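You operate a simulated robot arm through the tools that you are given. There is no shell and no other tool. Be economical: measure what you need, move in short steps, check, and stop when the job is done.

Carry out the task below with a simulated robot arm. There is one attempt and no reset: what you move stays moved.

## Task
Reel the purple-tipped sample bobbin's yarn till the zeroed counter shows 25 m.
Fine: bobbin on the reel peg, clip lever closed before winding; leave the tension dial.

Only the result counts: the job must be done as asked and must still hold three seconds after the hand-in. Knocking over, shifting, dropping, spilling or breaking anything else fails it.

## Robot
A 7-joint arm with a fingered hand on a trunk, on a base that drives. Base frame: it is fixed to the floor where the robot stands at the start and does not move with it; the origin is under the middle of the robot, x ahead of it, y to its left, z up; the surface under the hand at the start is at about z = 91.8. Readings come in cm, rad, newtons and seconds.
Its first joint turns from -1.204 to 3.002 rad. Places, roughly: board lever [70, -130, 100]; clip lever [50, -30, 120]; grade slider [50, -80, 90]; left clamp lever [60, -80, 100]; pitch dial [50, -140, 90]; reel button [70, -50, 130]; reel crank [70, -50, 100]; reel peg [50, -20, 90]; right clamp lever [60, -100, 100]; tension dial [50, -50, 90]. Payload 5 kg.
Tool frame: the origin (TCP) lies between the finger pads and is the grasp point; the fingertips stand 3.2 cm ahead of it; z points along the fingers, y is the line along which they close. Largest opening 16 cm; the body of the gripper starts 8.9 cm behind the TCP. The gripper is a hand of 3 fingers: y runs from the thumb to the fingers, the wrist lies at [0, 0, -25.2] in the tool frame, and closing takes about 1.5 s.
Orientation is told as [roll, pitch, yaw] about the base's x, y, z axes, in that order, counted from this pose: with the fingers straight down and closing along the base's y, the tool's x points along the base's -x, its y along +y and its z along -z.

## Interface
- The arm moves only by the tool step_arm. Its argument "increments" is a list of rows, each a list of 2 entries, a list of its own where there are three numbers: the shift along the base's x, y, z in units of 50 mm (1.0 is 50 mm), then the turn, a rotation vector about the base's x, y, z in units of 5 degrees (1.0 is 5 degrees). In form: [[[tx, ty, tz], [wx, wy, wz]], ...]. A call has 1 to 20 rows; each row shifts and turns the commanded pose from where the row before left it. "fingers" is the opening, from 0 (shut) to 1 (fully open), set as the call begins (left out, the last holds). A call with a number of a shift or a turn outside -1 to 1 is refused whole. A row lasts 0.2 s, in which the tool goes at most 5 cm and 0.15 rad; a call with a longer step from one row to the next is refused whole, and so is a gripper value outside its range. Where a pose cannot be reached the arm comes as near as it can. A force on the tool above 90 N (or 10 N above the force at the start of the call, whichever is more), or a blocked arm, ends the call early, and 0.2 s more pass. The fingers move at their own pace (about 10.8 cm/s each) and stop on an object; they squeeze with about 25 N. The grip force told is the motor's: it shows also when the fingers shut on nothing. Time passes only in rows, and 0.2 s behind the last, so rows that do not move let the fingers close. It gives the time, the measured TCP pose, the force on the tool (base axes), the opening and the grip force at its end, in the units of the frame above (readings bear some noise), with the torque about the TCP (base axes, N m) and any sound that the robot's microphone picked up.
- Cameras (640 x 400 px; columns grow to the right, rows downward): "scene" is now at [12.38, -4.17, 164.02]; the picture's right is [-0.48, -0.88, -0.00], its down [-0.54, 0.30, -0.79] and it looks along [0.69, -0.38, -0.62] (base axes); focal length 214 px, centre (320, 200). "wrist" rides on the gripper at [6.5, -0.4, -11.6] in the tool frame; the picture's right is [0.06, 1.00, 0.00], its down [-0.87, 0.05, -0.49] and it looks along [-0.49, 0.03, 0.87] (tool axes); focal length 261 px, centre (320, 200). There is no depth. A picture from a camera that has moved, and an enlarged one, comes with that camera's place and axes in the base frame and with its lens.
- snapshot(camera): a new picture of that camera. No time passes.
- move_column(by): slides the trunk up (or, below 0, down) by that many cm; the arm and the scene camera ride with it, the base frame stays. It gives what a move gives, with no picture.
- steer(legs): drives the robot by 1 to 6 legs, each [ahead, left, turn to the left] in cm, cm and rad, along the robot's own axes; the way and the turn of a leg run together, so that a leg with both is an arc; at most 150 cm and 3.142 rad a leg. The arm and the cameras ride along, it lands a little off, and it stops where it bumps. It gives what a move gives.
- curl_fingers(finger1, finger2, thumb_bend): sets how far each is bent, from 0 (flat) to 1 (curled in); at 0.3 the hand is open as for a grip, at 0.7 the pads meet at the TCP. One left out holds its place. A second passes; each finger stops where it meets its share of the squeeze, and holds until it gets a number again. A gripper value or a shape takes the hand back. It gives what a move gives, with no picture; readings hold the bend of each and the force on the fingers (four entries, about 0 where the hand has none), thumb and palm.
- hand_shape(shape): the hand has 3 fingers and takes this shape, open, in about a second: jaw (thumb against the fingers, like two jaws); tri (thumb and two fingers); tip (a fingertip pinch); poke (one finger out to press); point (the index stretched); flat (the hand flat); cup (the hand cupped); fist (a fist). The gripper value then closes the fingers along that shape, each until it touches; the sizes above hold for jaw. It gives what a move gives, with no picture.
- pan_tilt(pan, tilt): turns the head with the scene camera to pan (to the left, within 1.501 rad either way) and tilt (down, from -0.506 to 1.204), counted from straight ahead of the robot. It gives what a move gives.
- close_up(camera, box): a new picture of the part [left, top, right, bottom] of that camera's present view, enlarged. No time passes.
- close_job(): hands the job in; it is judged then, once.

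Work in short steps. Places have to be worked out from the pictures, the camera data and where the tool is seen: move nearer, look again, correct. Check each grasp and each placing, and mend what went wrong. You have 120 turns and 78 pictures in all, those below and enlarged ones among them. Open the gripper and draw the arm clear of the work before you hand the job in, unless the task says otherwise; then end with one line.

The tools are called after "Call:" as name(argument=value, ...) on one line, values as JSON. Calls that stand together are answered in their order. step_arm: Moves the arm, as the interface text tells. Its arguments: {"type":"object","properties":{"increments":{"type":"array"},"fingers":{"type":"number"}},"required":["increments"]} The other tools are called the same way: move_column (by) slides the trunk up or down; hand_shape (shape) gives the hand a shape; curl_fingers (finger1, finger2, thumb_bend) moves the fingers one by one; steer (legs) drives the base; pan_tilt (pan, tilt) turns the head that bears the scene camera; snapshot (camera) takes a picture; close_up (camera, box) takes an enlarged picture of a part of a camera's view; close_job () hands the job in.

At the start:

```text
t: 0.0
eef_pos: [59.06, -54.2, 158.2]
ee_rot: [0.0, 0.0, 0.001]
contact_force: [0.4, -0.4, 0.2]
torque: [0.0, -0.02, -0.02]
width: 15.97
grasp_force: 0.0
shape: jaw
bend: [0.3, 0.3, 0.3]
finger forces: [0.0, 0.0, 0.0, 0.0, 0.1, 0.1]
trunk travel left (down, up): [-80.5, 13.5]
robot x, y, heading: [-0.05, 0.44, 0.002]
head pan, tilt: [-0.501, 0.667]
```

scene: 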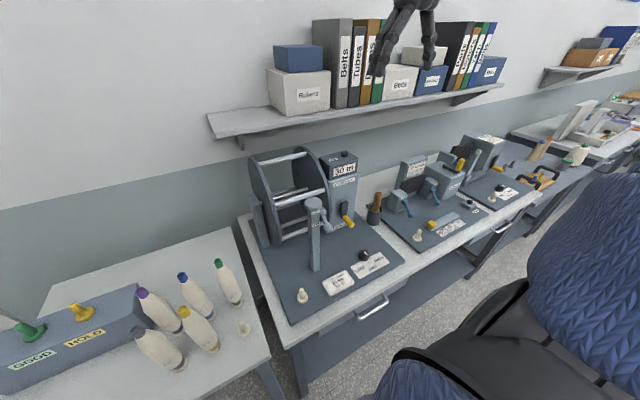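
wrist: 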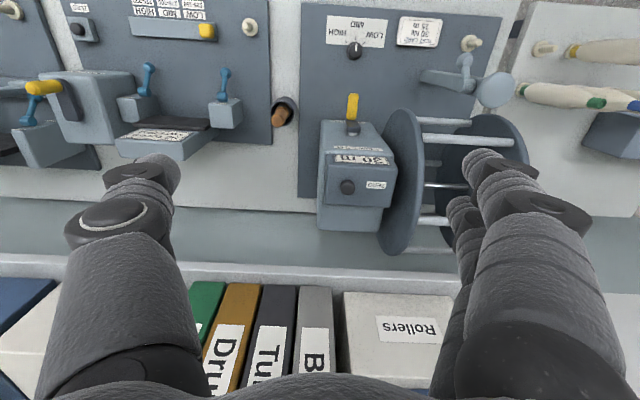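

The scene shows a reel station with a counter, and bobbins on the side table to the left. I look closer at both before moving.

Call:
close_up(camera="scene", box=[230, 130, 420, 320])

Call:
close_up(camera="scene", box=[80, 230, 300, 390])

Call:
close_up(camera="wrist", box=[290, 0, 550, 260])

```text
2.11 times, centred on (325, 225) of scene
camera zoom: at [12.38, -4.17, 164.02], right [-0.48, -0.88, 0.0], down [-0.54, 0.3, -0.79], along [0.69, -0.38, -0.62], focal length 452 px, centre (310, 147)
```

zoom: 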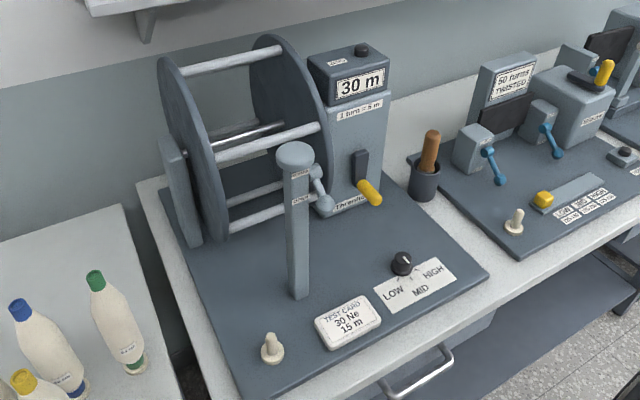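

```text
2.50 times, centred on (190, 310) of scene
camera zoom: at [12.38, -4.17, 164.02], right [-0.48, -0.88, 0.0], down [-0.54, 0.3, -0.79], along [0.69, -0.38, -0.62], focal length 536 px, centre (645, -75)
```

zoom: 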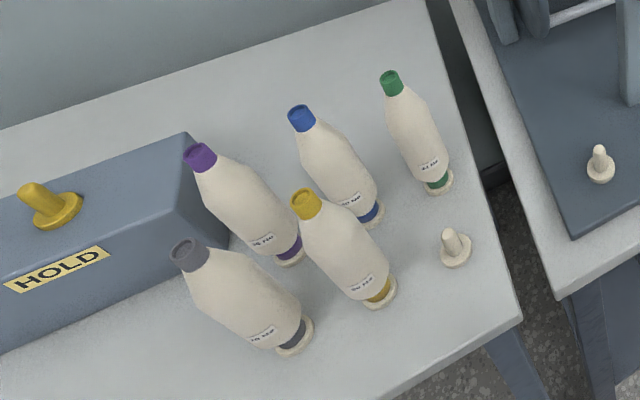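

```text
1.54 times, centred on (420, 130) of wrist
camera zoom: at [52.37, -54.52, 169.92], right [-0.06, 1.0, 0.0], down [0.87, 0.05, 0.49], along [0.49, 0.03, -0.87], focal length 401 px, centre (166, 308)
```

zoom: 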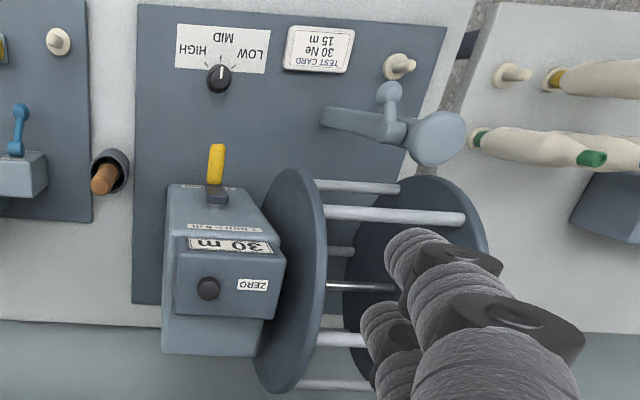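

From the pictures the purple bobbin stands at about (58, 21.7) with its top near z 112. The reel peg is near (48, -16), and the clip post is near (55, -25.5) with its top at about 126. The counter reads 30 m at 5 m per turn. I move the hand high over toward the bobbin, yawed -45° so it stays clear of the post later.

Call:
step_arm(increments=[[[0, 0.95, 0], [0, 0, -0.5625]], [[0, 0.95, 0], [0, 0, -0.5625]], [[0, 0.95, 0], [0, 0, -0.5625]], [[0, 0.95, 0], [0, 0, -0.5625]], [[0, 0.95, 0], [0, 0, -0.5625]], [[0, 0.95, 0], [0, 0, -0.5625]], [[0, 0.95, 0], [0, 0, -0.5625]], [[0, 0.95, 0], [0, 0, -0.5625]], [[0, 0.95, 0], [0, 0, -0.5625]], [[0, 0.95, 0], [0, 0, -0.5625]], [[0, 0.95, 0], [0, 0, -0.5625]], [[0, 0.95, 0], [0, 0, -0.5625]], [[0, 0.95, 0], [0, 0, -0.5625]], [[0, 0.95, 0], [0, 0, -0.5625]], [[0, 0.95, 0], [0, 0, -0.5625]], [[0, 0.9, 0], [0, 0, -0.5625]]])

Call:
pan_tilt(pan=0.1, tilt=0.75)

Call:
snapshot(camera="wrist")

Call:
snapshot(camera="scene")

```text
t: 3.4
eef_pos: [49.86, -9.84, 153.89]
ee_rot: [0.018, 0.008, -0.785]
contact_force: [0.0, -0.2, 0.0]
torque: [0.05, -0.07, 0.01]
width: 15.97
grasp_force: 0.1
shape: jaw
bend: [0.3, 0.3, 0.3]
finger forces: [0.1, 0.0, 0.0, 0.1, 0.0, 0.0]
out of reach, approached as far as the arm can: row 6, 7, 8, 9, 10, 11, 12, 13, 14, 15, 16
trunk travel left (down, up): [-80.5, 13.5]
robot x, y, heading: [-0.25, -0.09, 0.004]
head pan, tilt: [-0.501, 0.667]
```

```text
t: 4.4
eef_pos: [49.94, -9.97, 153.85]
ee_rot: [0.019, 0.011, -0.783]
contact_force: [0.3, -0.2, 0.6]
torque: [0.01, -0.01, 0.01]
width: 15.97
grasp_force: 0.1
shape: jaw
bend: [0.3, 0.3, 0.3]
finger forces: [0.1, 0.0, 0.1, 0.0, 0.0, 0.1]
trunk travel left (down, up): [-80.5, 13.5]
robot x, y, heading: [-0.19, 0.15, -0.004]
head pan, tilt: [0.099, 0.75]
```

```text
72 pictures are left
camera wrist: at [45.0, -5.86, 165.56], right [0.66, 0.75, 0.02], down [0.65, -0.58, 0.48], along [0.37, -0.31, -0.87], focal length 261 px, centre (320, 200)
```

wrist: 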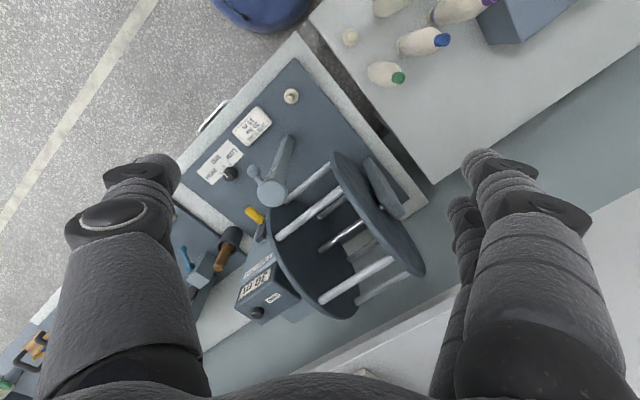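

```text
71 pictures are left
camera scene: at [13.02, 0.8, 163.32], right [0.1, -1.0, 0.0], down [-0.68, -0.07, -0.73], along [0.73, 0.07, -0.68], focal length 214 px, centre (320, 200)
```

scene: 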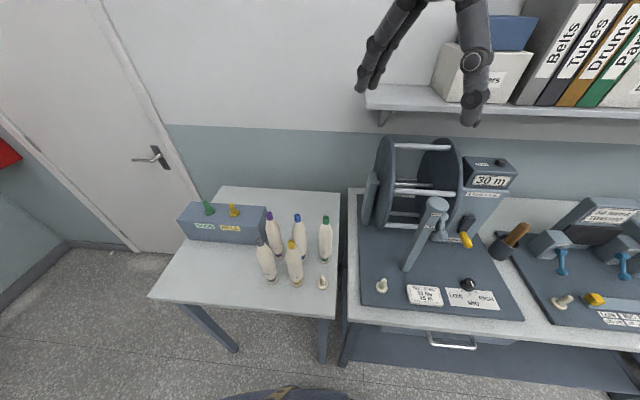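

The arm couldn't reach that far at this height, so I lower it and see where the commanded pose now lies.

Call:
step_arm(increments=[[[0, 0, -1], [0, 0, 0]], [[0, 0, -1], [0, 0, 0]], [[0, 0, -1], [0, 0, 0]], [[0, 0, 0], [0, 0, 0]]])

```text
t: 5.4
eef_pos: [49.95, -9.83, 138.73]
ee_rot: [0.001, -0.002, -0.785]
contact_force: [0.2, 0.6, -0.2]
torque: [0.01, -0.06, 0.01]
width: 15.99
grasp_force: 0.0
shape: jaw
bend: [0.3, 0.3, 0.3]
finger forces: [0.0, 0.1, 0.0, 0.0, 0.0, 0.0]
trunk travel left (down, up): [-80.5, 13.5]
robot x, y, heading: [0.2, -0.32, -0.006]
head pan, tilt: [0.099, 0.75]
```

The command follows from the actual pose. I go over the purple bobbin at z of about 137.

Call:
step_arm(increments=[[[0.21, 0.79, 0], [0, 0, 0]], [[0.21, 0.79, 0], [0, 0, 0]], [[0.21, 0.79, 0], [0, 0, 0]], [[0.21, 0.79, 0], [0, 0, 0]], [[0.21, 0.79, 0], [0, 0, 0]], [[0.21, 0.79, 0], [0, 0, 0]], [[0.21, 0.79, 0], [0, 0, 0]], [[0.21, 0.79, 0], [0, 0, 0]]], fingers=0.6)

Call:
snapshot(camera="wrist")

Call:
snapshot(camera="scene")

```text
t: 7.2
eef_pos: [50.85, -7.59, 138.66]
ee_rot: [0.003, 0.003, -0.783]
contact_force: [0.0, -0.5, -0.3]
torque: [0.03, 0.01, 0.03]
width: 9.64
grasp_force: 0.0
shape: jaw
bend: [0.71, 0.71, 0.7]
finger forces: [0.0, 0.0, 0.0, 0.0, 0.0, 0.0]
out of reach, approached as far as the arm can: row 1, 2, 3, 4, 5, 6, 7, 8
trunk travel left (down, up): [-80.5, 13.5]
robot x, y, heading: [-0.32, -0.53, 0.001]
head pan, tilt: [0.099, 0.75]
```

```text
70 pictures are left
camera wrist: at [45.85, -3.27, 150.4], right [0.66, 0.75, 0.0], down [0.65, -0.58, 0.49], along [0.37, -0.32, -0.87], focal length 261 px, centre (320, 200)
```

wrist: 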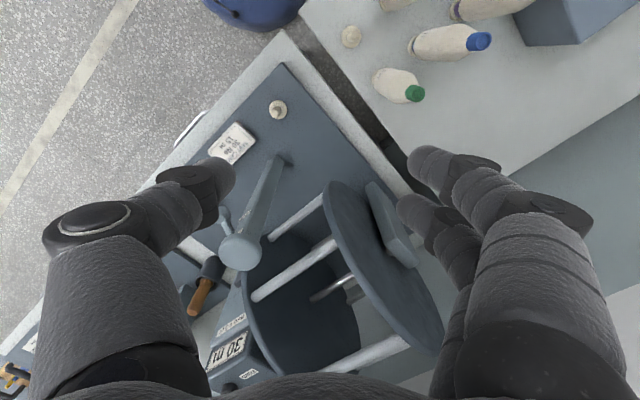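

```text
69 pictures are left
camera scene: at [13.04, 0.84, 163.31], right [0.1, -1.0, 0.0], down [-0.68, -0.07, -0.73], along [0.73, 0.07, -0.68], focal length 214 px, centre (320, 200)
```

scene: 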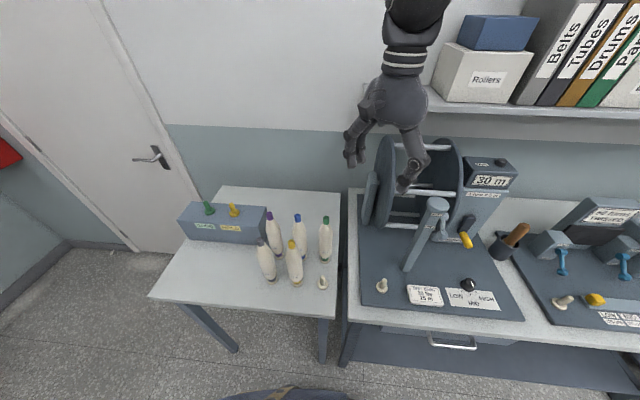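

Leftward motion is blocked, either by a wrist limit from the yaw or by the first joint. I test it by taking half of the yaw back while moving left.

Call:
step_arm(increments=[[[0, 0.4, 0], [0, 0, 1]], [[0, 0.4, 0], [0, 0, 1]], [[0, 0.4, 0], [0, 0, 1]], [[0, 0.4, 0], [0, 0, 1]], [[0, 0.4, 0], [0, 0, 1]], [[0, 0.4, 0], [0, 0, 1]], [[0, 0.4, 0], [0, 0, 1]], [[0, 0.4, 0], [0, 0, 1]], [[0, 0.4, 0], [0, 0, 1]]])

```text
t: 9.2
eef_pos: [48.91, -8.55, 149.62]
ee_rot: [0.007, -0.001, -0.042]
contact_force: [0.5, 0.6, 0.2]
torque: [-0.01, 0.04, 0.02]
width: 9.67
grasp_force: 0.1
shape: jaw
bend: [0.71, 0.71, 0.7]
finger forces: [0.0, 0.0, 0.0, 0.0, 0.0, 0.0]
out of reach, approached as far as the arm can: row 1, 2, 3, 4, 5, 6, 7, 8, 9
trunk travel left (down, up): [-80.5, 13.5]
robot x, y, heading: [0.04, 0.2, 0.001]
head pan, tilt: [0.099, 0.75]
```

It isn't the yaw, so the first joint limits leftward reach. I turn the base left in place. The hand is at z 150 and radius 49, well clear of everything.

Call:
steer(legs=[[0, 0, 0.65]])

```text
t: 11.3
eef_pos: [44.12, 22.84, 149.63]
ee_rot: [0.006, 0.001, 0.606]
contact_force: [-0.7, 0.0, 1.1]
torque: [-0.02, 0.03, -0.02]
width: 9.62
grasp_force: 0.1
shape: jaw
bend: [0.71, 0.71, 0.7]
finger forces: [0.0, 0.0, 0.0, 0.1, 0.1, 0.0]
trunk travel left (down, up): [-80.5, 13.5]
robot x, y, heading: [0.05, 0.06, 0.648]
head pan, tilt: [0.099, 0.75]
```

Turned. Now I move over the purple bobbin and yaw back to -45°.

Call:
step_arm(increments=[[[0.18, -0.02, -0.2], [0, 0, -1]], [[0.18, -0.02, -0.2], [0, 0, -1]], [[0.18, -0.02, -0.2], [0, 0, -1]], [[0.18, -0.02, -0.2], [0, 0, -1]], [[0.18, -0.02, -0.2], [0, 0, -1]], [[0.18, -0.02, -0.2], [0, 0, -1]], [[0.18, -0.02, -0.2], [0, 0, -1]], [[0.18, -0.02, -0.2], [0, 0, -1]], [[0.18, -0.02, -0.2], [0, 0, -1]], [[0.18, -0.02, -0.2], [0, 0, -1]], [[0.18, -0.02, -0.2], [0, 0, -1]], [[0.18, -0.02, -0.2], [0, 0, -1]], [[0.18, -0.02, -0.2], [0, 0, -1]], [[0.18, -0.02, 0], [0, 0, -1]], [[0.18, 0, 0], [0, 0, -1]], [[0.18, 0, 0], [0, 0, -1]]])

Call:
pan_tilt(pan=-0.4, tilt=0.75)

Call:
snapshot(camera="wrist")

Call:
snapshot(camera="scene")

```text
t: 14.8
eef_pos: [58.62, 21.45, 136.65]
ee_rot: [0.006, 0.0, -0.793]
contact_force: [-0.1, 0.2, 0.1]
torque: [-0.02, -0.01, 0.05]
width: 9.61
grasp_force: 0.1
shape: jaw
bend: [0.71, 0.71, 0.7]
finger forces: [0.0, 0.0, 0.0, 0.0, 0.0, 0.0]
trunk travel left (down, up): [-80.5, 13.5]
robot x, y, heading: [0.04, -0.19, 0.646]
head pan, tilt: [0.099, 0.75]
```

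```text
t: 15.7
eef_pos: [58.47, 21.52, 136.67]
ee_rot: [0.006, 0.0, -0.788]
contact_force: [-0.5, 0.0, -0.2]
torque: [-0.01, -0.01, -0.02]
width: 9.65
grasp_force: 0.1
shape: jaw
bend: [0.71, 0.71, 0.7]
finger forces: [0.0, 0.0, 0.0, 0.1, 0.0, 0.1]
trunk travel left (down, up): [-80.5, 13.5]
robot x, y, heading: [0.23, 0.03, 0.654]
head pan, tilt: [-0.4, 0.75]
```

```text
68 pictures are left
camera wrist: at [53.49, 25.76, 148.36], right [0.66, 0.75, 0.01], down [0.65, -0.58, 0.49], along [0.37, -0.32, -0.87], focal length 261 px, centre (320, 200)
```

wrist: 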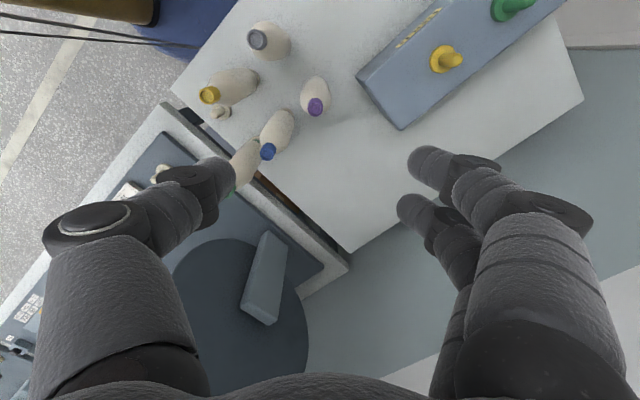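

```text
67 pictures are left
camera scene: at [11.87, 5.09, 163.31], right [0.25, -0.97, 0.0], down [-0.66, -0.17, -0.73], along [0.71, 0.18, -0.68], focal length 214 px, centre (320, 200)
```

scene: 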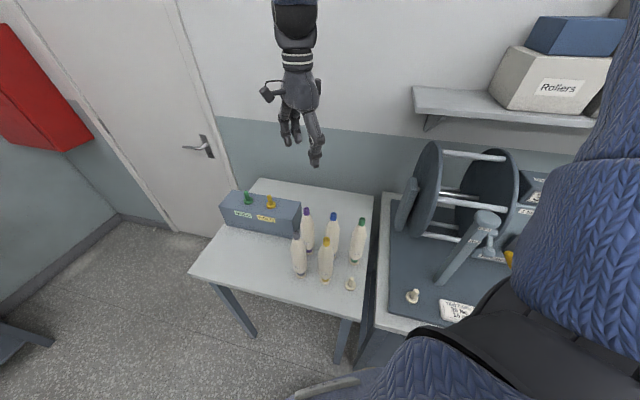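

The wrist and scene rays agree on the purple cap at about (57.8, 21.5), top z about 113. I descend to just above it and look.

Call:
step_arm(increments=[[[-0.12, 0, -0.9], [0, 0, 0]], [[0, 0, -0.9], [0, 0, 0]], [[0, 0, -0.9], [0, 0, 0]], [[0, 0, -0.7], [0, 0, 0]]])

Call:
snapshot(camera="wrist")

Call:
close_up(camera="scene", box=[230, 140, 390, 300])

```text
t: 16.7
eef_pos: [58.13, 21.54, 119.78]
ee_rot: [0.005, 0.0, -0.791]
contact_force: [0.6, 0.8, -0.1]
torque: [-0.02, 0.01, -0.02]
width: 9.63
grasp_force: 0.0
shape: jaw
bend: [0.71, 0.71, 0.7]
finger forces: [0.0, 0.0, 0.0, 0.0, 0.1, 0.0]
trunk travel left (down, up): [-80.5, 13.5]
robot x, y, heading: [0.09, 0.01, 0.65]
head pan, tilt: [-0.4, 0.75]
```

```text
66 pictures are left
camera wrist: at [53.0, 25.74, 131.48], right [0.67, 0.75, 0.01], down [0.65, -0.58, 0.49], along [0.37, -0.32, -0.87], focal length 261 px, centre (320, 200)
```

wrist: 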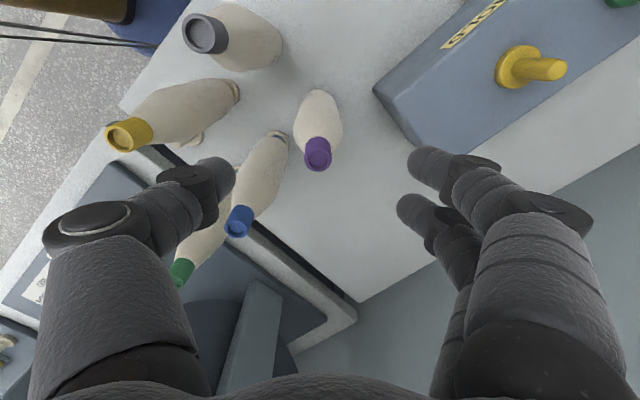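

```text
2.50 times, centred on (310, 220) of scene
camera zoom: at [12.04, 5.16, 163.3], right [0.25, -0.97, 0.0], down [-0.66, -0.17, -0.73], along [0.71, 0.18, -0.68], focal length 536 px, centre (345, 150)
```

zoom: 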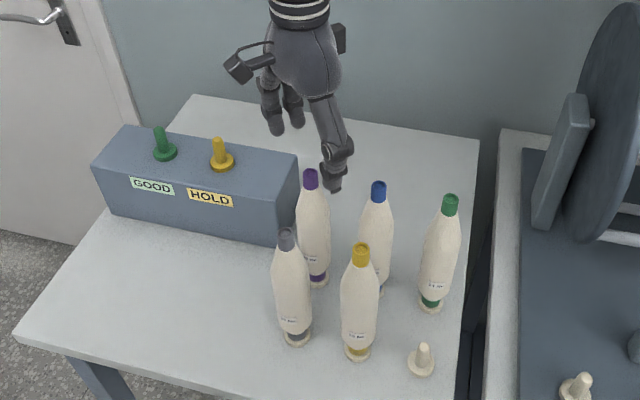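

Two-ray triangulation puts the cap top at (57.8, 21.55, 112.7). I descend around the cap and close.

Call:
step_arm(increments=[[[-0.06, 0, -0.65], [0, 0, 0]], [[0, 0, -0.65], [0, 0, 0]], [[0, 0, -0.6], [0, 0, 0]], [[0, 0, 0], [0, 0, 0]]])

Call:
snapshot(camera="wrist")

Call:
close_up(camera="scene", box=[250, 140, 370, 290])

```text
t: 17.7
eef_pos: [57.52, 21.53, 110.09]
ee_rot: [0.008, 0.0, -0.792]
contact_force: [0.6, 0.3, -0.8]
torque: [-0.04, -0.04, -0.02]
width: 9.64
grasp_force: 0.1
shape: jaw
bend: [0.71, 0.71, 0.7]
finger forces: [0.1, 0.1, 0.0, 0.1, 0.0, 0.0]
trunk travel left (down, up): [-80.5, 13.5]
robot x, y, heading: [0.44, 0.01, 0.647]
head pan, tilt: [-0.4, 0.75]
```

```text
64 pictures are left
camera wrist: at [52.57, 25.82, 121.92], right [0.67, 0.75, 0.01], down [0.65, -0.58, 0.49], along [0.37, -0.32, -0.87], focal length 261 px, centre (320, 200)
```

wrist: 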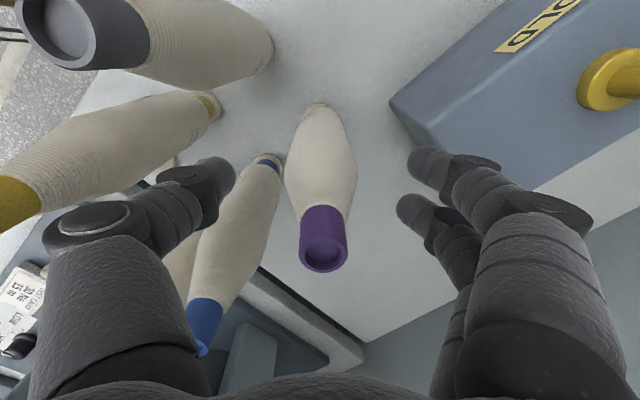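

```text
2.67 times, centred on (310, 215) of scene
camera zoom: at [11.83, 5.06, 163.31], right [0.25, -0.97, 0.0], down [-0.66, -0.17, -0.73], along [0.71, 0.18, -0.68], focal length 572 px, centre (347, 160)
```

zoom: 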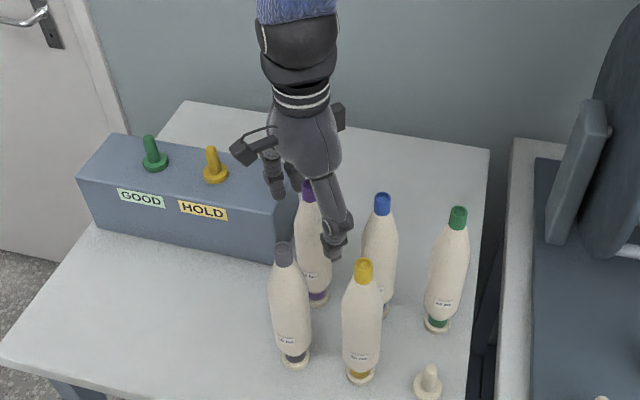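

Cap spans roughly z 111–114, so I raise 2 cm to put the pads on the cap, then close.

Call:
step_arm(increments=[[[0.06, 0, 0.4], [0, 0, 0]], [[0, 0, 0], [0, 0, 0]]])

Call:
step_arm(increments=[[[0, 0, 0], [0, 0, 0]], [[0, 0, 0], [0, 0, 0]], [[0, 0, 0], [0, 0, 0]], [[0, 0, 0], [0, 0, 0]], [[0, 0, 0], [0, 0, 0]], [[0, 0, 0], [0, 0, 0]], [[0, 0, 0], [0, 0, 0]]], fingers=0)

Call:
snapshot(camera="wrist")

```text
t: 18.3
eef_pos: [57.98, 21.41, 112.22]
ee_rot: [0.006, 0.002, -0.791]
contact_force: [-0.4, -0.3, -0.2]
torque: [0.0, -0.03, -0.01]
width: 9.65
grasp_force: 0.0
shape: jaw
bend: [0.71, 0.71, 0.7]
finger forces: [0.0, 0.1, 0.0, 0.0, 0.0, 0.0]
trunk travel left (down, up): [-80.5, 13.5]
robot x, y, heading: [-0.12, -0.07, 0.651]
head pan, tilt: [-0.4, 0.75]
```

```text
t: 19.9
eef_pos: [57.82, 21.38, 112.19]
ee_rot: [0.007, -0.001, -0.79]
contact_force: [-0.3, -0.3, 0.6]
torque: [0.03, 0.0, 0.0]
width: 2.13
grasp_force: 24.5
shape: jaw
bend: [0.72, 0.72, 0.7]
finger forces: [10.1, 9.7, 0.1, 0.1, 21.0, 0.0]
trunk travel left (down, up): [-80.5, 13.5]
robot x, y, heading: [0.01, 0.17, 0.652]
head pan, tilt: [-0.4, 0.75]
```

```text
62 pictures are left
camera wrist: at [52.88, 25.72, 123.91], right [0.67, 0.75, 0.01], down [0.65, -0.58, 0.49], along [0.37, -0.32, -0.87], focal length 261 px, centre (320, 200)
```

wrist: 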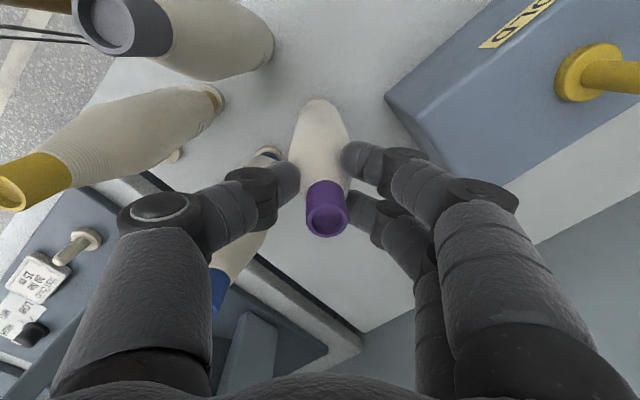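

Grip is firm at 2.13 cm with all three fingers loaded. I lift straight up slowly and check.

Call:
step_arm(increments=[[[0, 0, 0.3], [0, 0, 0]], [[0, 0, 0.4], [0, 0, 0]], [[0, 0, 0.4], [0, 0, 0]], [[0, 0, 0.4], [0, 0, 0]], [[0, 0, 0], [0, 0, 0]]])

Call:
close_up(camera="scene", box=[250, 140, 370, 290])

```text
t: 21.1
eef_pos: [57.81, 21.3, 119.63]
ee_rot: [0.005, 0.0, -0.791]
contact_force: [-0.2, 0.0, -0.3]
torque: [-0.01, -0.02, 0.01]
width: 2.11
grasp_force: 24.9
shape: jaw
bend: [0.72, 0.72, 0.7]
finger forces: [10.1, 9.8, 0.0, 0.0, 20.9, 0.0]
trunk travel left (down, up): [-80.5, 13.5]
robot x, y, heading: [-0.04, -0.21, 0.644]
head pan, tilt: [-0.4, 0.75]
```

```text
2.67 times, centred on (310, 215) of scene
camera zoom: at [11.97, 5.13, 163.3], right [0.25, -0.97, 0.0], down [-0.66, -0.17, -0.73], along [0.71, 0.18, -0.68], focal length 572 px, centre (347, 160)
```

zoom: 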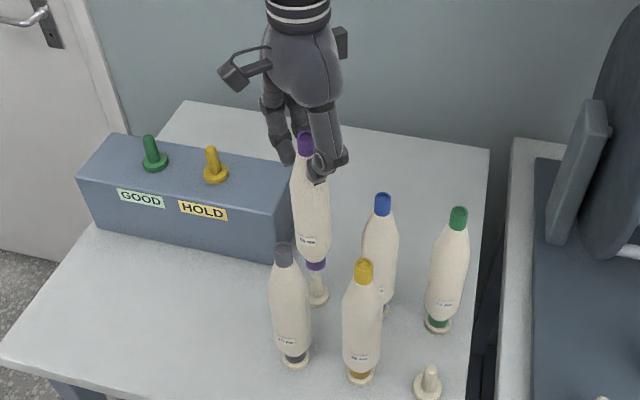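

The bobbin is clear of its peg and hanging upright. I lift to z of about 138 so its bottom clears the neighbours' tops.

Call:
step_arm(increments=[[[0, 0, 0.5], [0, 0, 0]], [[0, 0, 0.5], [0, 0, 0]], [[0, 0, 0.5], [0, 0, 0]], [[0, 0, 0.5], [0, 0, 0]], [[0, 0, 0.5], [0, 0, 0]], [[0, 0, 0.5], [0, 0, 0]], [[0, 0, 0.5], [0, 0, 0]], [[0, 0, 0.2], [0, 0, 0]]])

Call:
snapshot(camera="scene")

```text
t: 22.9
eef_pos: [57.79, 21.22, 138.2]
ee_rot: [0.005, -0.001, -0.791]
contact_force: [-1.7, -0.2, -1.9]
torque: [-0.02, -0.01, -0.01]
width: 2.12
grasp_force: 24.8
shape: jaw
bend: [0.72, 0.72, 0.7]
finger forces: [10.4, 10.1, 0.0, 0.1, 20.7, 0.0]
trunk travel left (down, up): [-80.5, 13.5]
robot x, y, heading: [-0.08, 0.07, 0.65]
head pan, tilt: [-0.4, 0.75]
```

```text
60 pictures are left
camera scene: at [11.88, 5.09, 163.3], right [0.25, -0.97, 0.0], down [-0.66, -0.17, -0.73], along [0.71, 0.18, -0.68], focal length 214 px, centre (320, 200)
```

scene: 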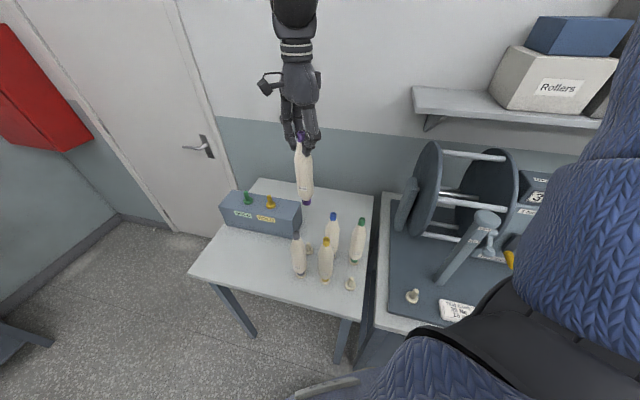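

Bobbin is well clear. I carry it in small steps to above the reel peg, at about (48, -16.7).

Call:
step_arm(increments=[[[-0.14, -0.54, 0], [0, 0, 0]], [[-0.14, -0.54, 0], [0, 0, 0]], [[-0.14, -0.54, 0], [0, 0, 0]], [[-0.14, -0.54, 0], [0, 0, 0]], [[-0.14, -0.54, 0], [0, 0, 0]], [[-0.14, -0.54, 0], [0, 0, 0]], [[-0.14, -0.54, 0], [0, 0, 0]], [[-0.14, -0.54, 0], [0, 0, 0]], [[-0.14, -0.54, 0], [0, 0, 0]], [[-0.14, -0.54, 0], [0, 0, 0]], [[-0.14, -0.54, 0], [0, 0, 0]], [[-0.14, -0.54, 0], [0, 0, 0]], [[-0.14, -0.54, 0], [0, 0, 0]], [[-0.14, -0.54, 0], [0, 0, 0]]])

Call:
pan_tilt(pan=-1.0, tilt=0.85)

Call:
snapshot(camera="scene")

Call:
snapshot(camera="wrist")

```text
t: 25.9
eef_pos: [51.1, -11.82, 142.62]
ee_rot: [0.005, -0.001, -0.791]
contact_force: [0.0, 2.0, -1.7]
torque: [0.0, 0.01, 0.01]
width: 2.1
grasp_force: 24.8
shape: jaw
bend: [0.72, 0.72, 0.7]
finger forces: [11.3, 10.9, 0.0, 0.1, 20.7, 0.1]
out of reach, approached as far as the arm can: row 9, 10, 11, 12, 13, 14
trunk travel left (down, up): [-80.5, 13.5]
robot x, y, heading: [-0.15, -0.15, 0.65]
head pan, tilt: [-0.4, 0.75]
```

```text
t: 26.9
eef_pos: [51.06, -11.85, 142.65]
ee_rot: [0.006, 0.0, -0.79]
contact_force: [0.1, -0.4, -1.7]
torque: [-0.02, 0.0, 0.0]
width: 2.11
grasp_force: 25.3
shape: jaw
bend: [0.72, 0.72, 0.7]
finger forces: [11.2, 10.9, 0.0, 0.0, 20.7, 0.0]
trunk travel left (down, up): [-80.5, 13.5]
robot x, y, heading: [0.21, 0.21, 0.65]
head pan, tilt: [-1.0, 0.85]
```

```text
59 pictures are left
camera scene: at [11.18, 0.36, 162.51], right [-0.34, -0.94, 0.0], down [-0.71, 0.26, -0.66], along [0.62, -0.23, -0.75], focal length 214 px, centre (320, 200)
```

scene: 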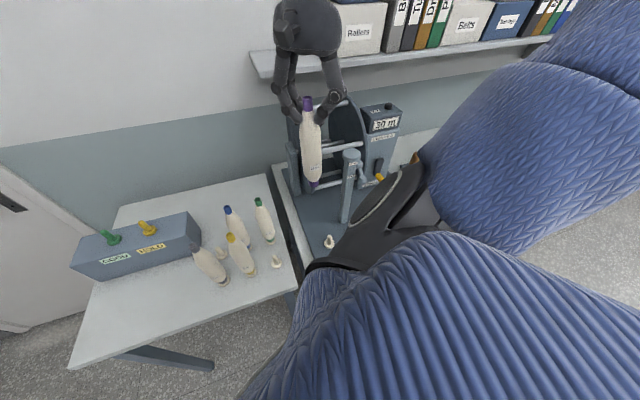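

```text
58 pictures are left
camera wrist: at [46.1, -7.64, 154.4], right [0.67, 0.75, 0.01], down [0.65, -0.58, 0.49], along [0.37, -0.32, -0.87], focal length 261 px, centre (320, 200)
```

wrist: 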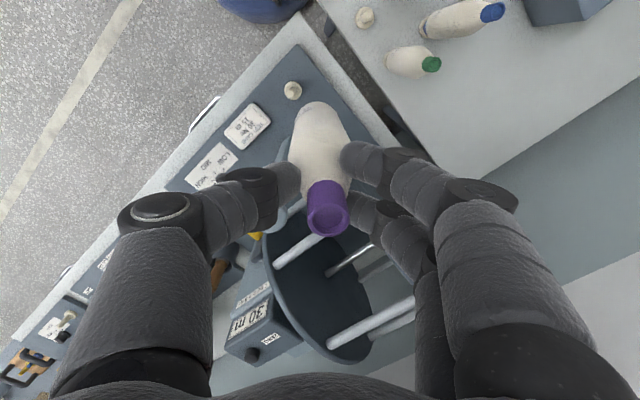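

Blocked again near the first joint's limit. I pull the bobbin in radially, away from the post, then turn the base right 0.35 rad.

Call:
step_arm(increments=[[[-0.25, 0.06, 0], [0, 0, 0]], [[-0.25, 0.06, 0], [0, 0, 0]], [[-0.25, 0.06, 0], [0, 0, 0]], [[-0.25, 0.06, 0], [0, 0, 0]]])

```text
t: 27.9
eef_pos: [51.07, -11.92, 142.71]
ee_rot: [0.006, -0.001, -0.791]
contact_force: [-1.0, 0.3, -0.8]
torque: [-0.02, 0.0, 0.0]
width: 2.1
grasp_force: 24.8
shape: jaw
bend: [0.72, 0.72, 0.7]
finger forces: [11.3, 10.9, 0.1, 0.0, 20.8, 0.1]
out of reach, approached as far as the arm can: row 1, 2, 3, 4
trunk travel left (down, up): [-80.5, 13.5]
robot x, y, heading: [0.12, -0.36, 0.648]
head pan, tilt: [-1.0, 0.85]
```

The real limit is the inner radius of about 51 cm at this height. Backing the base 12 cm, away from the bench, brings the peg into range. The bobbin moves away from the post as I do it.

Call:
steer(legs=[[-12, 0, 0]])

Call:
snapshot(camera="scene")

Call:
snapshot(camera="wrist")

```text
t: 29.1
eef_pos: [41.41, -19.27, 142.76]
ee_rot: [0.006, 0.001, -0.791]
contact_force: [0.4, 0.3, -0.9]
torque: [0.04, -0.02, -0.02]
width: 2.11
grasp_force: 24.5
shape: jaw
bend: [0.72, 0.72, 0.7]
finger forces: [11.2, 11.0, 0.0, 0.0, 20.7, 0.1]
trunk travel left (down, up): [-80.5, 13.5]
robot x, y, heading: [-9.81, -7.33, 0.647]
head pan, tilt: [-1.0, 0.85]
```

```text
57 pictures are left
camera scene: at [1.45, -7.06, 162.51], right [-0.34, -0.94, 0.0], down [-0.71, 0.26, -0.66], along [0.62, -0.23, -0.75], focal length 214 px, centre (320, 200)
```

scene: 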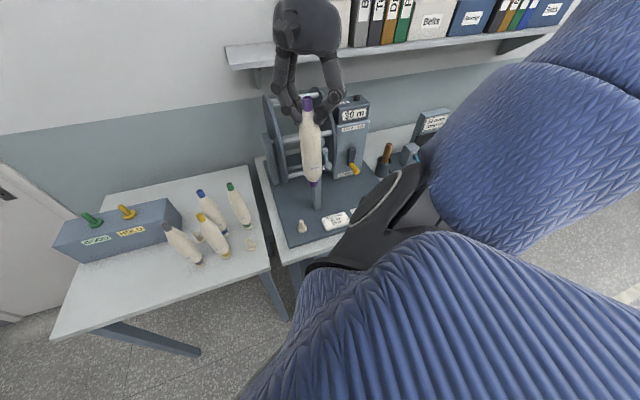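

```text
56 pictures are left
camera wrist: at [36.37, -15.08, 154.4], right [0.67, 0.75, 0.01], down [0.65, -0.58, 0.49], along [0.37, -0.32, -0.87], focal length 261 px, centre (320, 200)
```

wrist: 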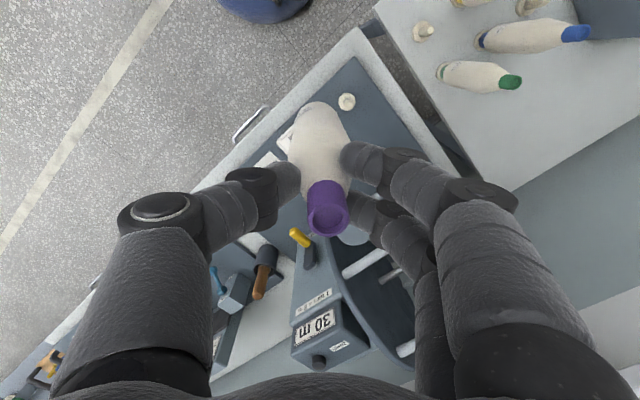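

Peg is at about (47.7, -16.7) from two views. I move over it at z of about 137.

Call:
step_arm(increments=[[[0.42, 0.17, -0.3], [0, 0, 0]], [[0.42, 0.17, -0.3], [0, 0, 0]], [[0.42, 0.18, -0.3], [0, 0, 0]], [[0, 0, -0.2], [0, 0, 0]]])

Call:
snapshot(camera="wrist")

Call:
close_up(camera="scene", box=[240, 80, 400, 240])

```text
t: 30.1
eef_pos: [47.9, -16.86, 136.9]
ee_rot: [0.008, -0.001, -0.791]
contact_force: [-0.9, -0.5, -0.3]
torque: [0.04, -0.01, 0.01]
width: 2.11
grasp_force: 25.2
shape: jaw
bend: [0.72, 0.72, 0.7]
finger forces: [11.4, 11.1, 0.0, 0.0, 20.5, 0.1]
trunk travel left (down, up): [-80.5, 13.5]
robot x, y, heading: [-9.86, -7.79, 0.649]
head pan, tilt: [-1.0, 0.85]
```

```text
55 pictures are left
camera wrist: at [42.8, -12.48, 148.64], right [0.67, 0.75, 0.01], down [0.65, -0.58, 0.49], along [0.37, -0.32, -0.87], focal length 261 px, centre (320, 200)
```

wrist: 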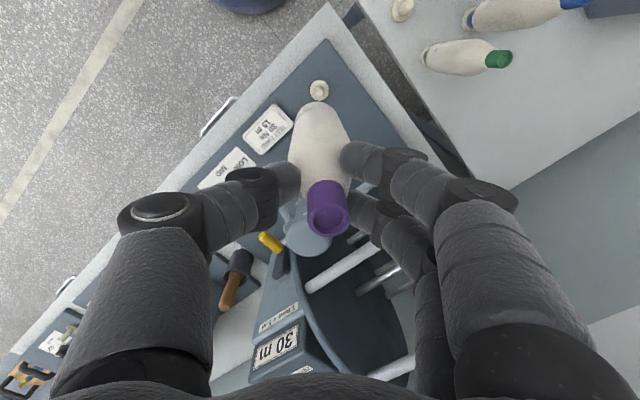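

```text
2.50 times, centred on (320, 160) of scene
camera zoom: at [1.47, -7.11, 162.51], right [-0.34, -0.94, 0.0], down [-0.71, 0.26, -0.66], along [0.62, -0.23, -0.75], focal length 536 px, centre (320, 300)
```

zoom: 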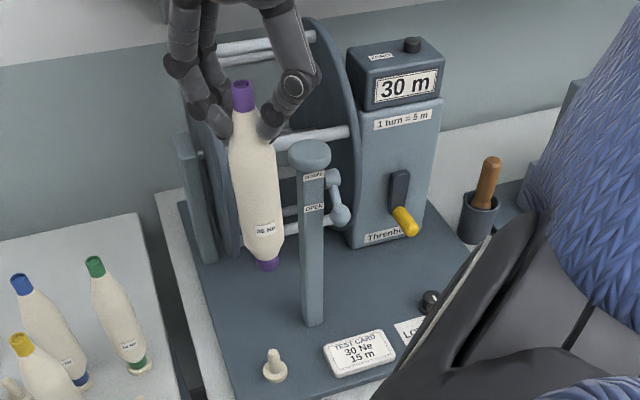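

Aligned within about 0.5 cm. I lower until the bobbin's bottom is just above the peg tip, then check from both cameras.

Call:
step_arm(increments=[[[0, 0, -0.75], [0, 0, 0]], [[0, 0, -0.75], [0, 0, 0]], [[0, 0, -0.75], [0, 0, 0]], [[0, 0, -0.75], [0, 0, 0]], [[0, 0, 0], [0, 0, 0]]])

Call:
close_up(camera="wrist", box=[240, 30, 400, 230])

Call:
close_up(camera="scene", box=[240, 120, 370, 250])

```text
t: 31.3
eef_pos: [49.27, -16.96, 126.88]
ee_rot: [0.005, 0.0, -0.79]
contact_force: [-0.8, -0.1, 0.0]
torque: [0.02, -0.01, 0.01]
width: 2.07
grasp_force: 25.0
shape: jaw
bend: [0.72, 0.72, 0.7]
finger forces: [11.9, 11.7, 0.1, 0.1, 20.8, 0.0]
out of reach, approached as far as the arm can: row 2, 3, 4
trunk travel left (down, up): [-80.5, 13.5]
robot x, y, heading: [-9.71, -7.32, 0.652]
head pan, tilt: [-1.0, 0.85]
```

```text
2.00 times, centred on (320, 130) of wrist
camera zoom: at [44.22, -12.66, 138.61], right [0.67, 0.75, 0.01], down [0.65, -0.58, 0.49], along [0.37, -0.32, -0.87], focal length 521 px, centre (320, 340)
```

zoom: 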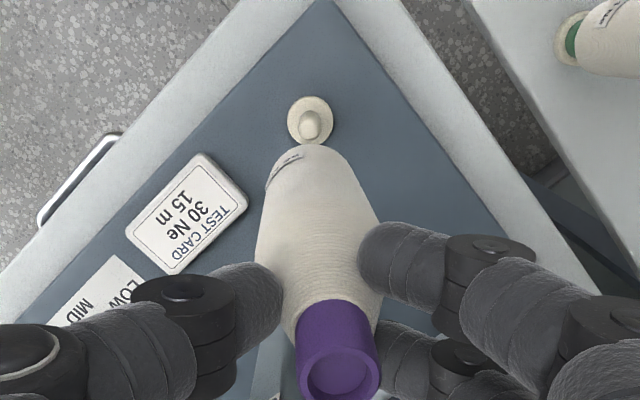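

```text
3.08 times, centred on (305, 185) of scene
camera zoom: at [1.29, -7.1, 162.52], right [-0.34, -0.94, 0.0], down [-0.7, 0.26, -0.66], along [0.62, -0.23, -0.75], focal length 660 px, centre (366, 246)
```

zoom: 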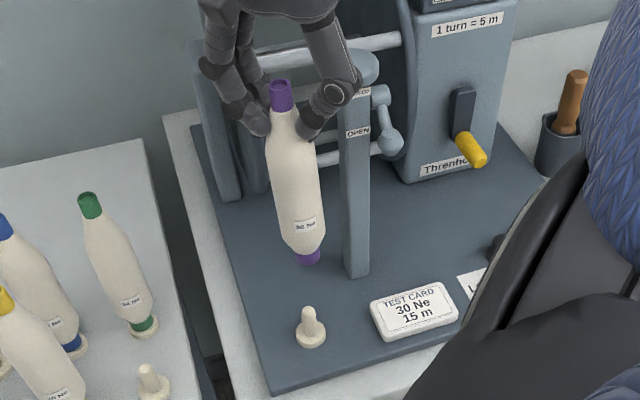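

Lowering is blocked by the arm's posture at this relative angle; it worked fine with the hand straighter ahead of the base. I raise and retract again, clear of the post, then turn the base right 0.5 rad.

Call:
step_arm(increments=[[[-0.3, 0, 0.8], [0, 0, 0]], [[-0.3, 0, 0.8], [0, 0, 0]], [[-0.4, 0, 0.8], [0, 0, 0]], [[-0.5, 0, 0.5], [0, 0, 0]]])

```text
t: 32.3
eef_pos: [41.79, -16.9, 141.59]
ee_rot: [0.007, -0.001, -0.79]
contact_force: [-0.7, 0.7, -0.9]
torque: [0.0, -0.06, -0.03]
width: 2.1
grasp_force: 25.2
shape: jaw
bend: [0.72, 0.72, 0.7]
finger forces: [12.0, 11.7, 0.0, 0.1, 20.3, 0.0]
trunk travel left (down, up): [-80.5, 13.5]
robot x, y, heading: [-9.7, -7.48, 0.643]
head pan, tilt: [-1.0, 0.85]
```

Clear at z 141.6 with radius 52. I turn right 0.5 rad.

Call:
steer(legs=[[0, 0, -0.5]])

Call:
pan_tilt(pan=-0.5, tilt=0.85)

Call:
snapshot(camera="scene")

```text
t: 34.2
eef_pos: [31.07, -40.92, 141.39]
ee_rot: [0.007, 0.002, -1.295]
contact_force: [0.5, 0.7, -0.9]
torque: [-0.04, 0.03, 0.0]
width: 2.08
grasp_force: 24.4
shape: jaw
bend: [0.72, 0.72, 0.7]
finger forces: [11.8, 11.8, 0.0, 0.0, 20.1, 0.0]
trunk travel left (down, up): [-80.5, 13.5]
robot x, y, heading: [-9.73, -7.41, 0.145]
head pan, tilt: [-1.0, 0.85]
```

```text
t: 35.1
eef_pos: [31.04, -40.88, 141.34]
ee_rot: [0.007, 0.002, -1.296]
contact_force: [0.2, -0.9, -2.2]
torque: [-0.01, 0.01, 0.02]
width: 2.07
grasp_force: 25.0
shape: jaw
bend: [0.72, 0.72, 0.7]
finger forces: [11.9, 11.8, 0.1, 0.0, 20.1, 0.0]
trunk travel left (down, up): [-80.5, 13.5]
robot x, y, heading: [-9.35, -7.32, 0.146]
head pan, tilt: [-0.499, 0.85]
```

```text
51 pictures are left
camera scene: at [2.4, -9.38, 162.51], right [-0.35, -0.94, 0.0], down [-0.7, 0.26, -0.66], along [0.62, -0.23, -0.75], focal length 214 px, centre (320, 200)
```

scene: 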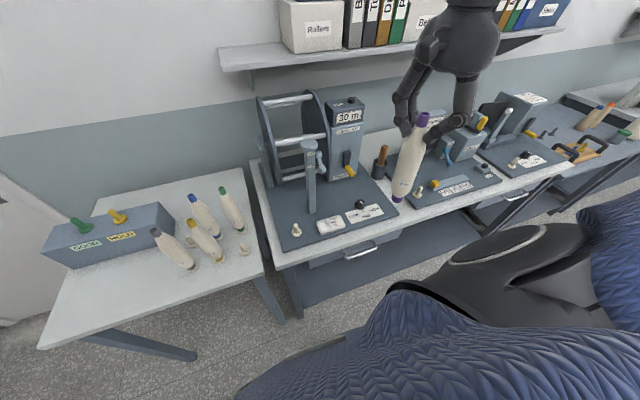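

The new base pose gives a good view. I bring the bobbin back over the peg by an arc that stays clear of the post.

Call:
step_arm(increments=[[[0.38, 0.62, 0], [0, 0, 0]], [[0.38, 0.62, 0], [0, 0, 0]], [[0.38, 0.62, 0], [0, 0, 0]], [[0.36, 0.64, 0], [0, 0, 0]], [[0.34, 0.66, 0], [0, 0, 0]], [[0.5, 0.55, -0.2], [0, 0, 0]], [[0.5, 0.55, -0.2], [0, 0, 0]], [[0.5, 0.57, -0.2], [0, 0, 0]], [[0, 0, 0], [0, 0, 0]]])

```text
t: 37.1
eef_pos: [47.79, -16.89, 138.31]
ee_rot: [0.006, 0.001, -1.294]
contact_force: [-0.3, 0.4, -1.2]
torque: [0.03, -0.08, -0.03]
width: 2.08
grasp_force: 25.5
shape: jaw
bend: [0.72, 0.72, 0.7]
finger forces: [11.9, 12.0, 0.0, 0.0, 20.1, 0.1]
trunk travel left (down, up): [-80.5, 13.5]
robot x, y, heading: [-9.45, -7.45, 0.142]
head pan, tilt: [-0.499, 0.85]
```

Reached. I lower to z of about 122, where the bobbin's bottom should be just above the peg tip.

Call:
step_arm(increments=[[[0, 0, -0.65], [0, 0, 0]], [[0, 0, -0.65], [0, 0, 0]], [[0, 0, -0.65], [0, 0, 0]], [[0, 0, -0.65], [0, 0, 0]], [[0, 0, -0.65], [0, 0, 0]], [[0, 0, 0], [0, 0, 0]]])

Call:
close_up(camera="wrist", box=[240, 30, 400, 230])

Call:
close_up(camera="scene", box=[230, 120, 360, 250])

```text
t: 38.5
eef_pos: [48.15, -16.76, 122.01]
ee_rot: [0.004, 0.002, -1.288]
contact_force: [0.8, -0.5, -1.7]
torque: [0.02, -0.01, 0.02]
width: 2.04
grasp_force: 24.6
shape: jaw
bend: [0.72, 0.72, 0.7]
finger forces: [12.1, 12.0, 0.0, 0.1, 19.8, 0.0]
out of reach, approached as far as the arm can: row 5
trunk travel left (down, up): [-80.5, 13.5]
robot x, y, heading: [-9.66, -7.03, 0.146]
head pan, tilt: [-0.499, 0.85]
```

```text
2.00 times, centred on (320, 130) of wrist
camera zoom: at [45.72, -10.66, 133.82], right [0.94, 0.34, 0.0], down [0.29, -0.82, 0.49], along [0.17, -0.46, -0.87], focal length 521 px, centre (320, 340)
```

zoom: 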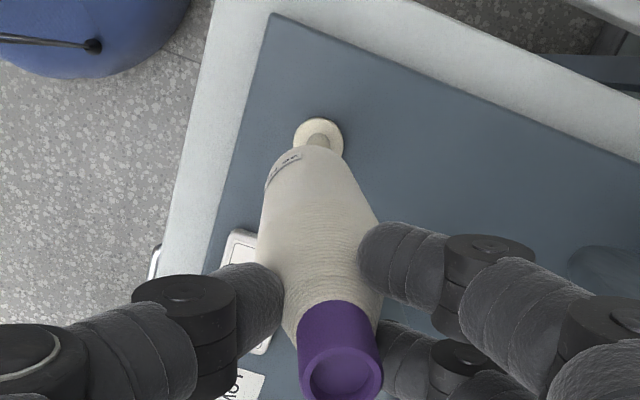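

```text
3.08 times, centred on (295, 185) of scene
camera zoom: at [2.32, -9.36, 162.52], right [-0.35, -0.94, 0.0], down [-0.7, 0.26, -0.66], along [0.62, -0.23, -0.75], focal length 660 px, centre (397, 246)
```

zoom: 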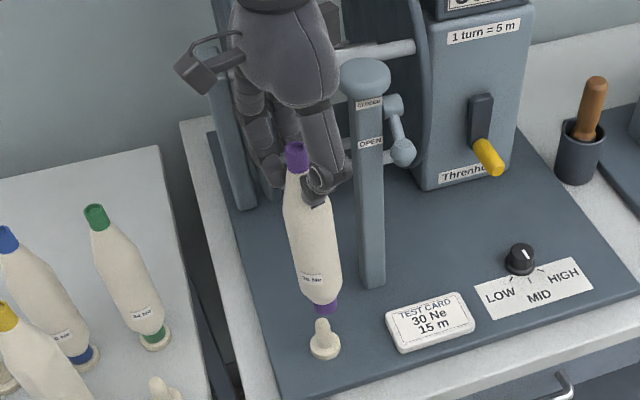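

Right at the reach limit again, likely from the wrist yaw relative to the base. I rotate the hand +40° in place, with the bobbin above the peg tip, and re-check reach.

Call:
step_arm(increments=[[[0, 0, 0.1], [0, 0, 1]], [[0, 0, 0.1], [0, 0, 1]], [[0, 0, 0], [0, 0, 1]], [[0, 0, 0], [0, 0, 1]], [[0, 0, 0], [0, 0, 1]], [[0, 0, 0], [0, 0, 1]], [[0, 0, 0], [0, 0, 1]], [[0, 0, 0], [0, 0, 1]], [[0, 0, 0], [0, 0, 0]]])

Call:
close_up(camera="wrist", box=[240, 30, 400, 230])

Call:
close_up(camera="scene", box=[230, 120, 360, 250])

```text
t: 40.5
eef_pos: [48.0, -16.84, 123.21]
ee_rot: [0.003, 0.002, -0.595]
contact_force: [0.7, -0.6, -2.3]
torque: [0.03, -0.02, -0.01]
width: 2.06
grasp_force: 24.9
shape: jaw
bend: [0.72, 0.72, 0.7]
finger forces: [12.1, 12.0, 0.0, 0.1, 19.8, 0.0]
trunk travel left (down, up): [-80.5, 13.5]
robot x, y, heading: [-9.33, -7.36, 0.145]
head pan, tilt: [-0.499, 0.85]
```

```text
2.00 times, centred on (320, 130) of wrist
camera zoom: at [42.25, -13.56, 134.92], right [0.51, 0.86, 0.01], down [0.75, -0.45, 0.49], along [0.42, -0.25, -0.87], focal length 521 px, centre (320, 340)
```

zoom: 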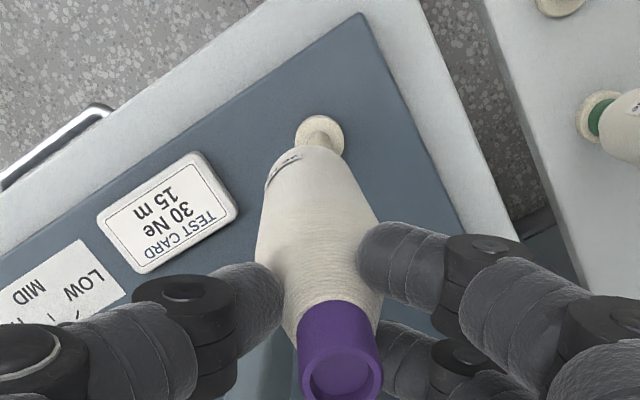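

```text
3.08 times, centred on (295, 185) of scene
camera zoom: at [2.41, -9.37, 162.51], right [-0.35, -0.94, 0.0], down [-0.7, 0.26, -0.66], along [0.62, -0.23, -0.75], focal length 660 px, centre (397, 246)
```

zoom: 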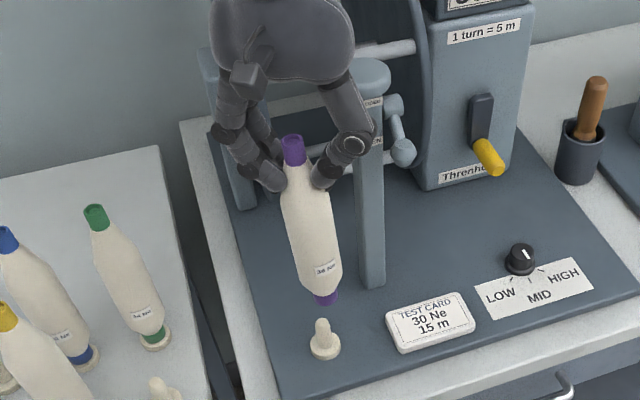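

Both views suggest the bobbin leans about 3°, its bottom about 1 cm toward -y relative to the grip. I tilt the hand 3° to make it plumb and look again.

Call:
step_arm(increments=[[[0, 0, 0], [0.26, -0.155, 0]], [[0, 0, 0], [0.26, -0.155, 0]], [[0, 0, 0], [0, 0, 0]]])

Call:
close_up(camera="wrist", box=[240, 30, 400, 230])

Call:
close_up(camera="scene", box=[260, 150, 330, 240])

```text
t: 41.3
eef_pos: [47.95, -16.86, 123.2]
ee_rot: [0.06, 0.003, -0.598]
contact_force: [-0.2, 0.2, -1.4]
torque: [0.0, 0.0, -0.02]
width: 2.07
grasp_force: 25.2
shape: jaw
bend: [0.72, 0.72, 0.7]
finger forces: [12.0, 12.0, 0.0, 0.0, 19.8, 0.0]
trunk travel left (down, up): [-80.5, 13.5]
robot x, y, heading: [-9.53, -7.67, 0.146]
head pan, tilt: [-0.499, 0.85]
```

```text
2.00 times, centred on (320, 130) of wrist
camera zoom: at [41.96, -14.06, 134.87], right [0.51, 0.86, 0.06], down [0.73, -0.47, 0.49], along [0.45, -0.21, -0.87], focal length 521 px, centre (320, 340)
```

zoom: 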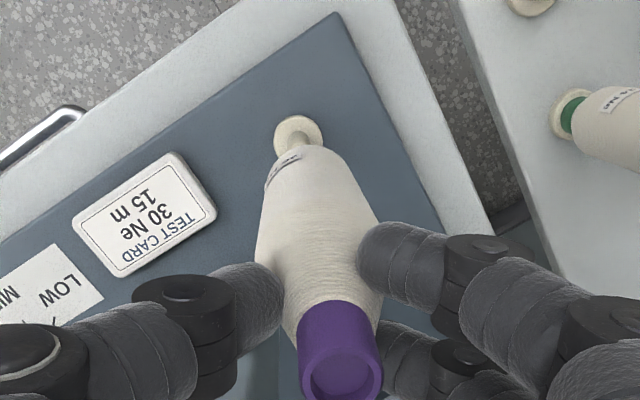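

```text
4.44 times, centred on (295, 195) of scene
camera zoom: at [2.45, -9.34, 162.5], right [-0.35, -0.94, 0.0], down [-0.7, 0.26, -0.66], along [0.62, -0.23, -0.75], focal length 953 px, centre (431, 222)
```

zoom: 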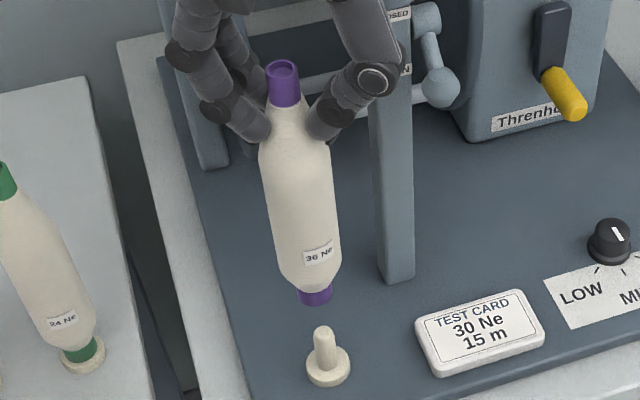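

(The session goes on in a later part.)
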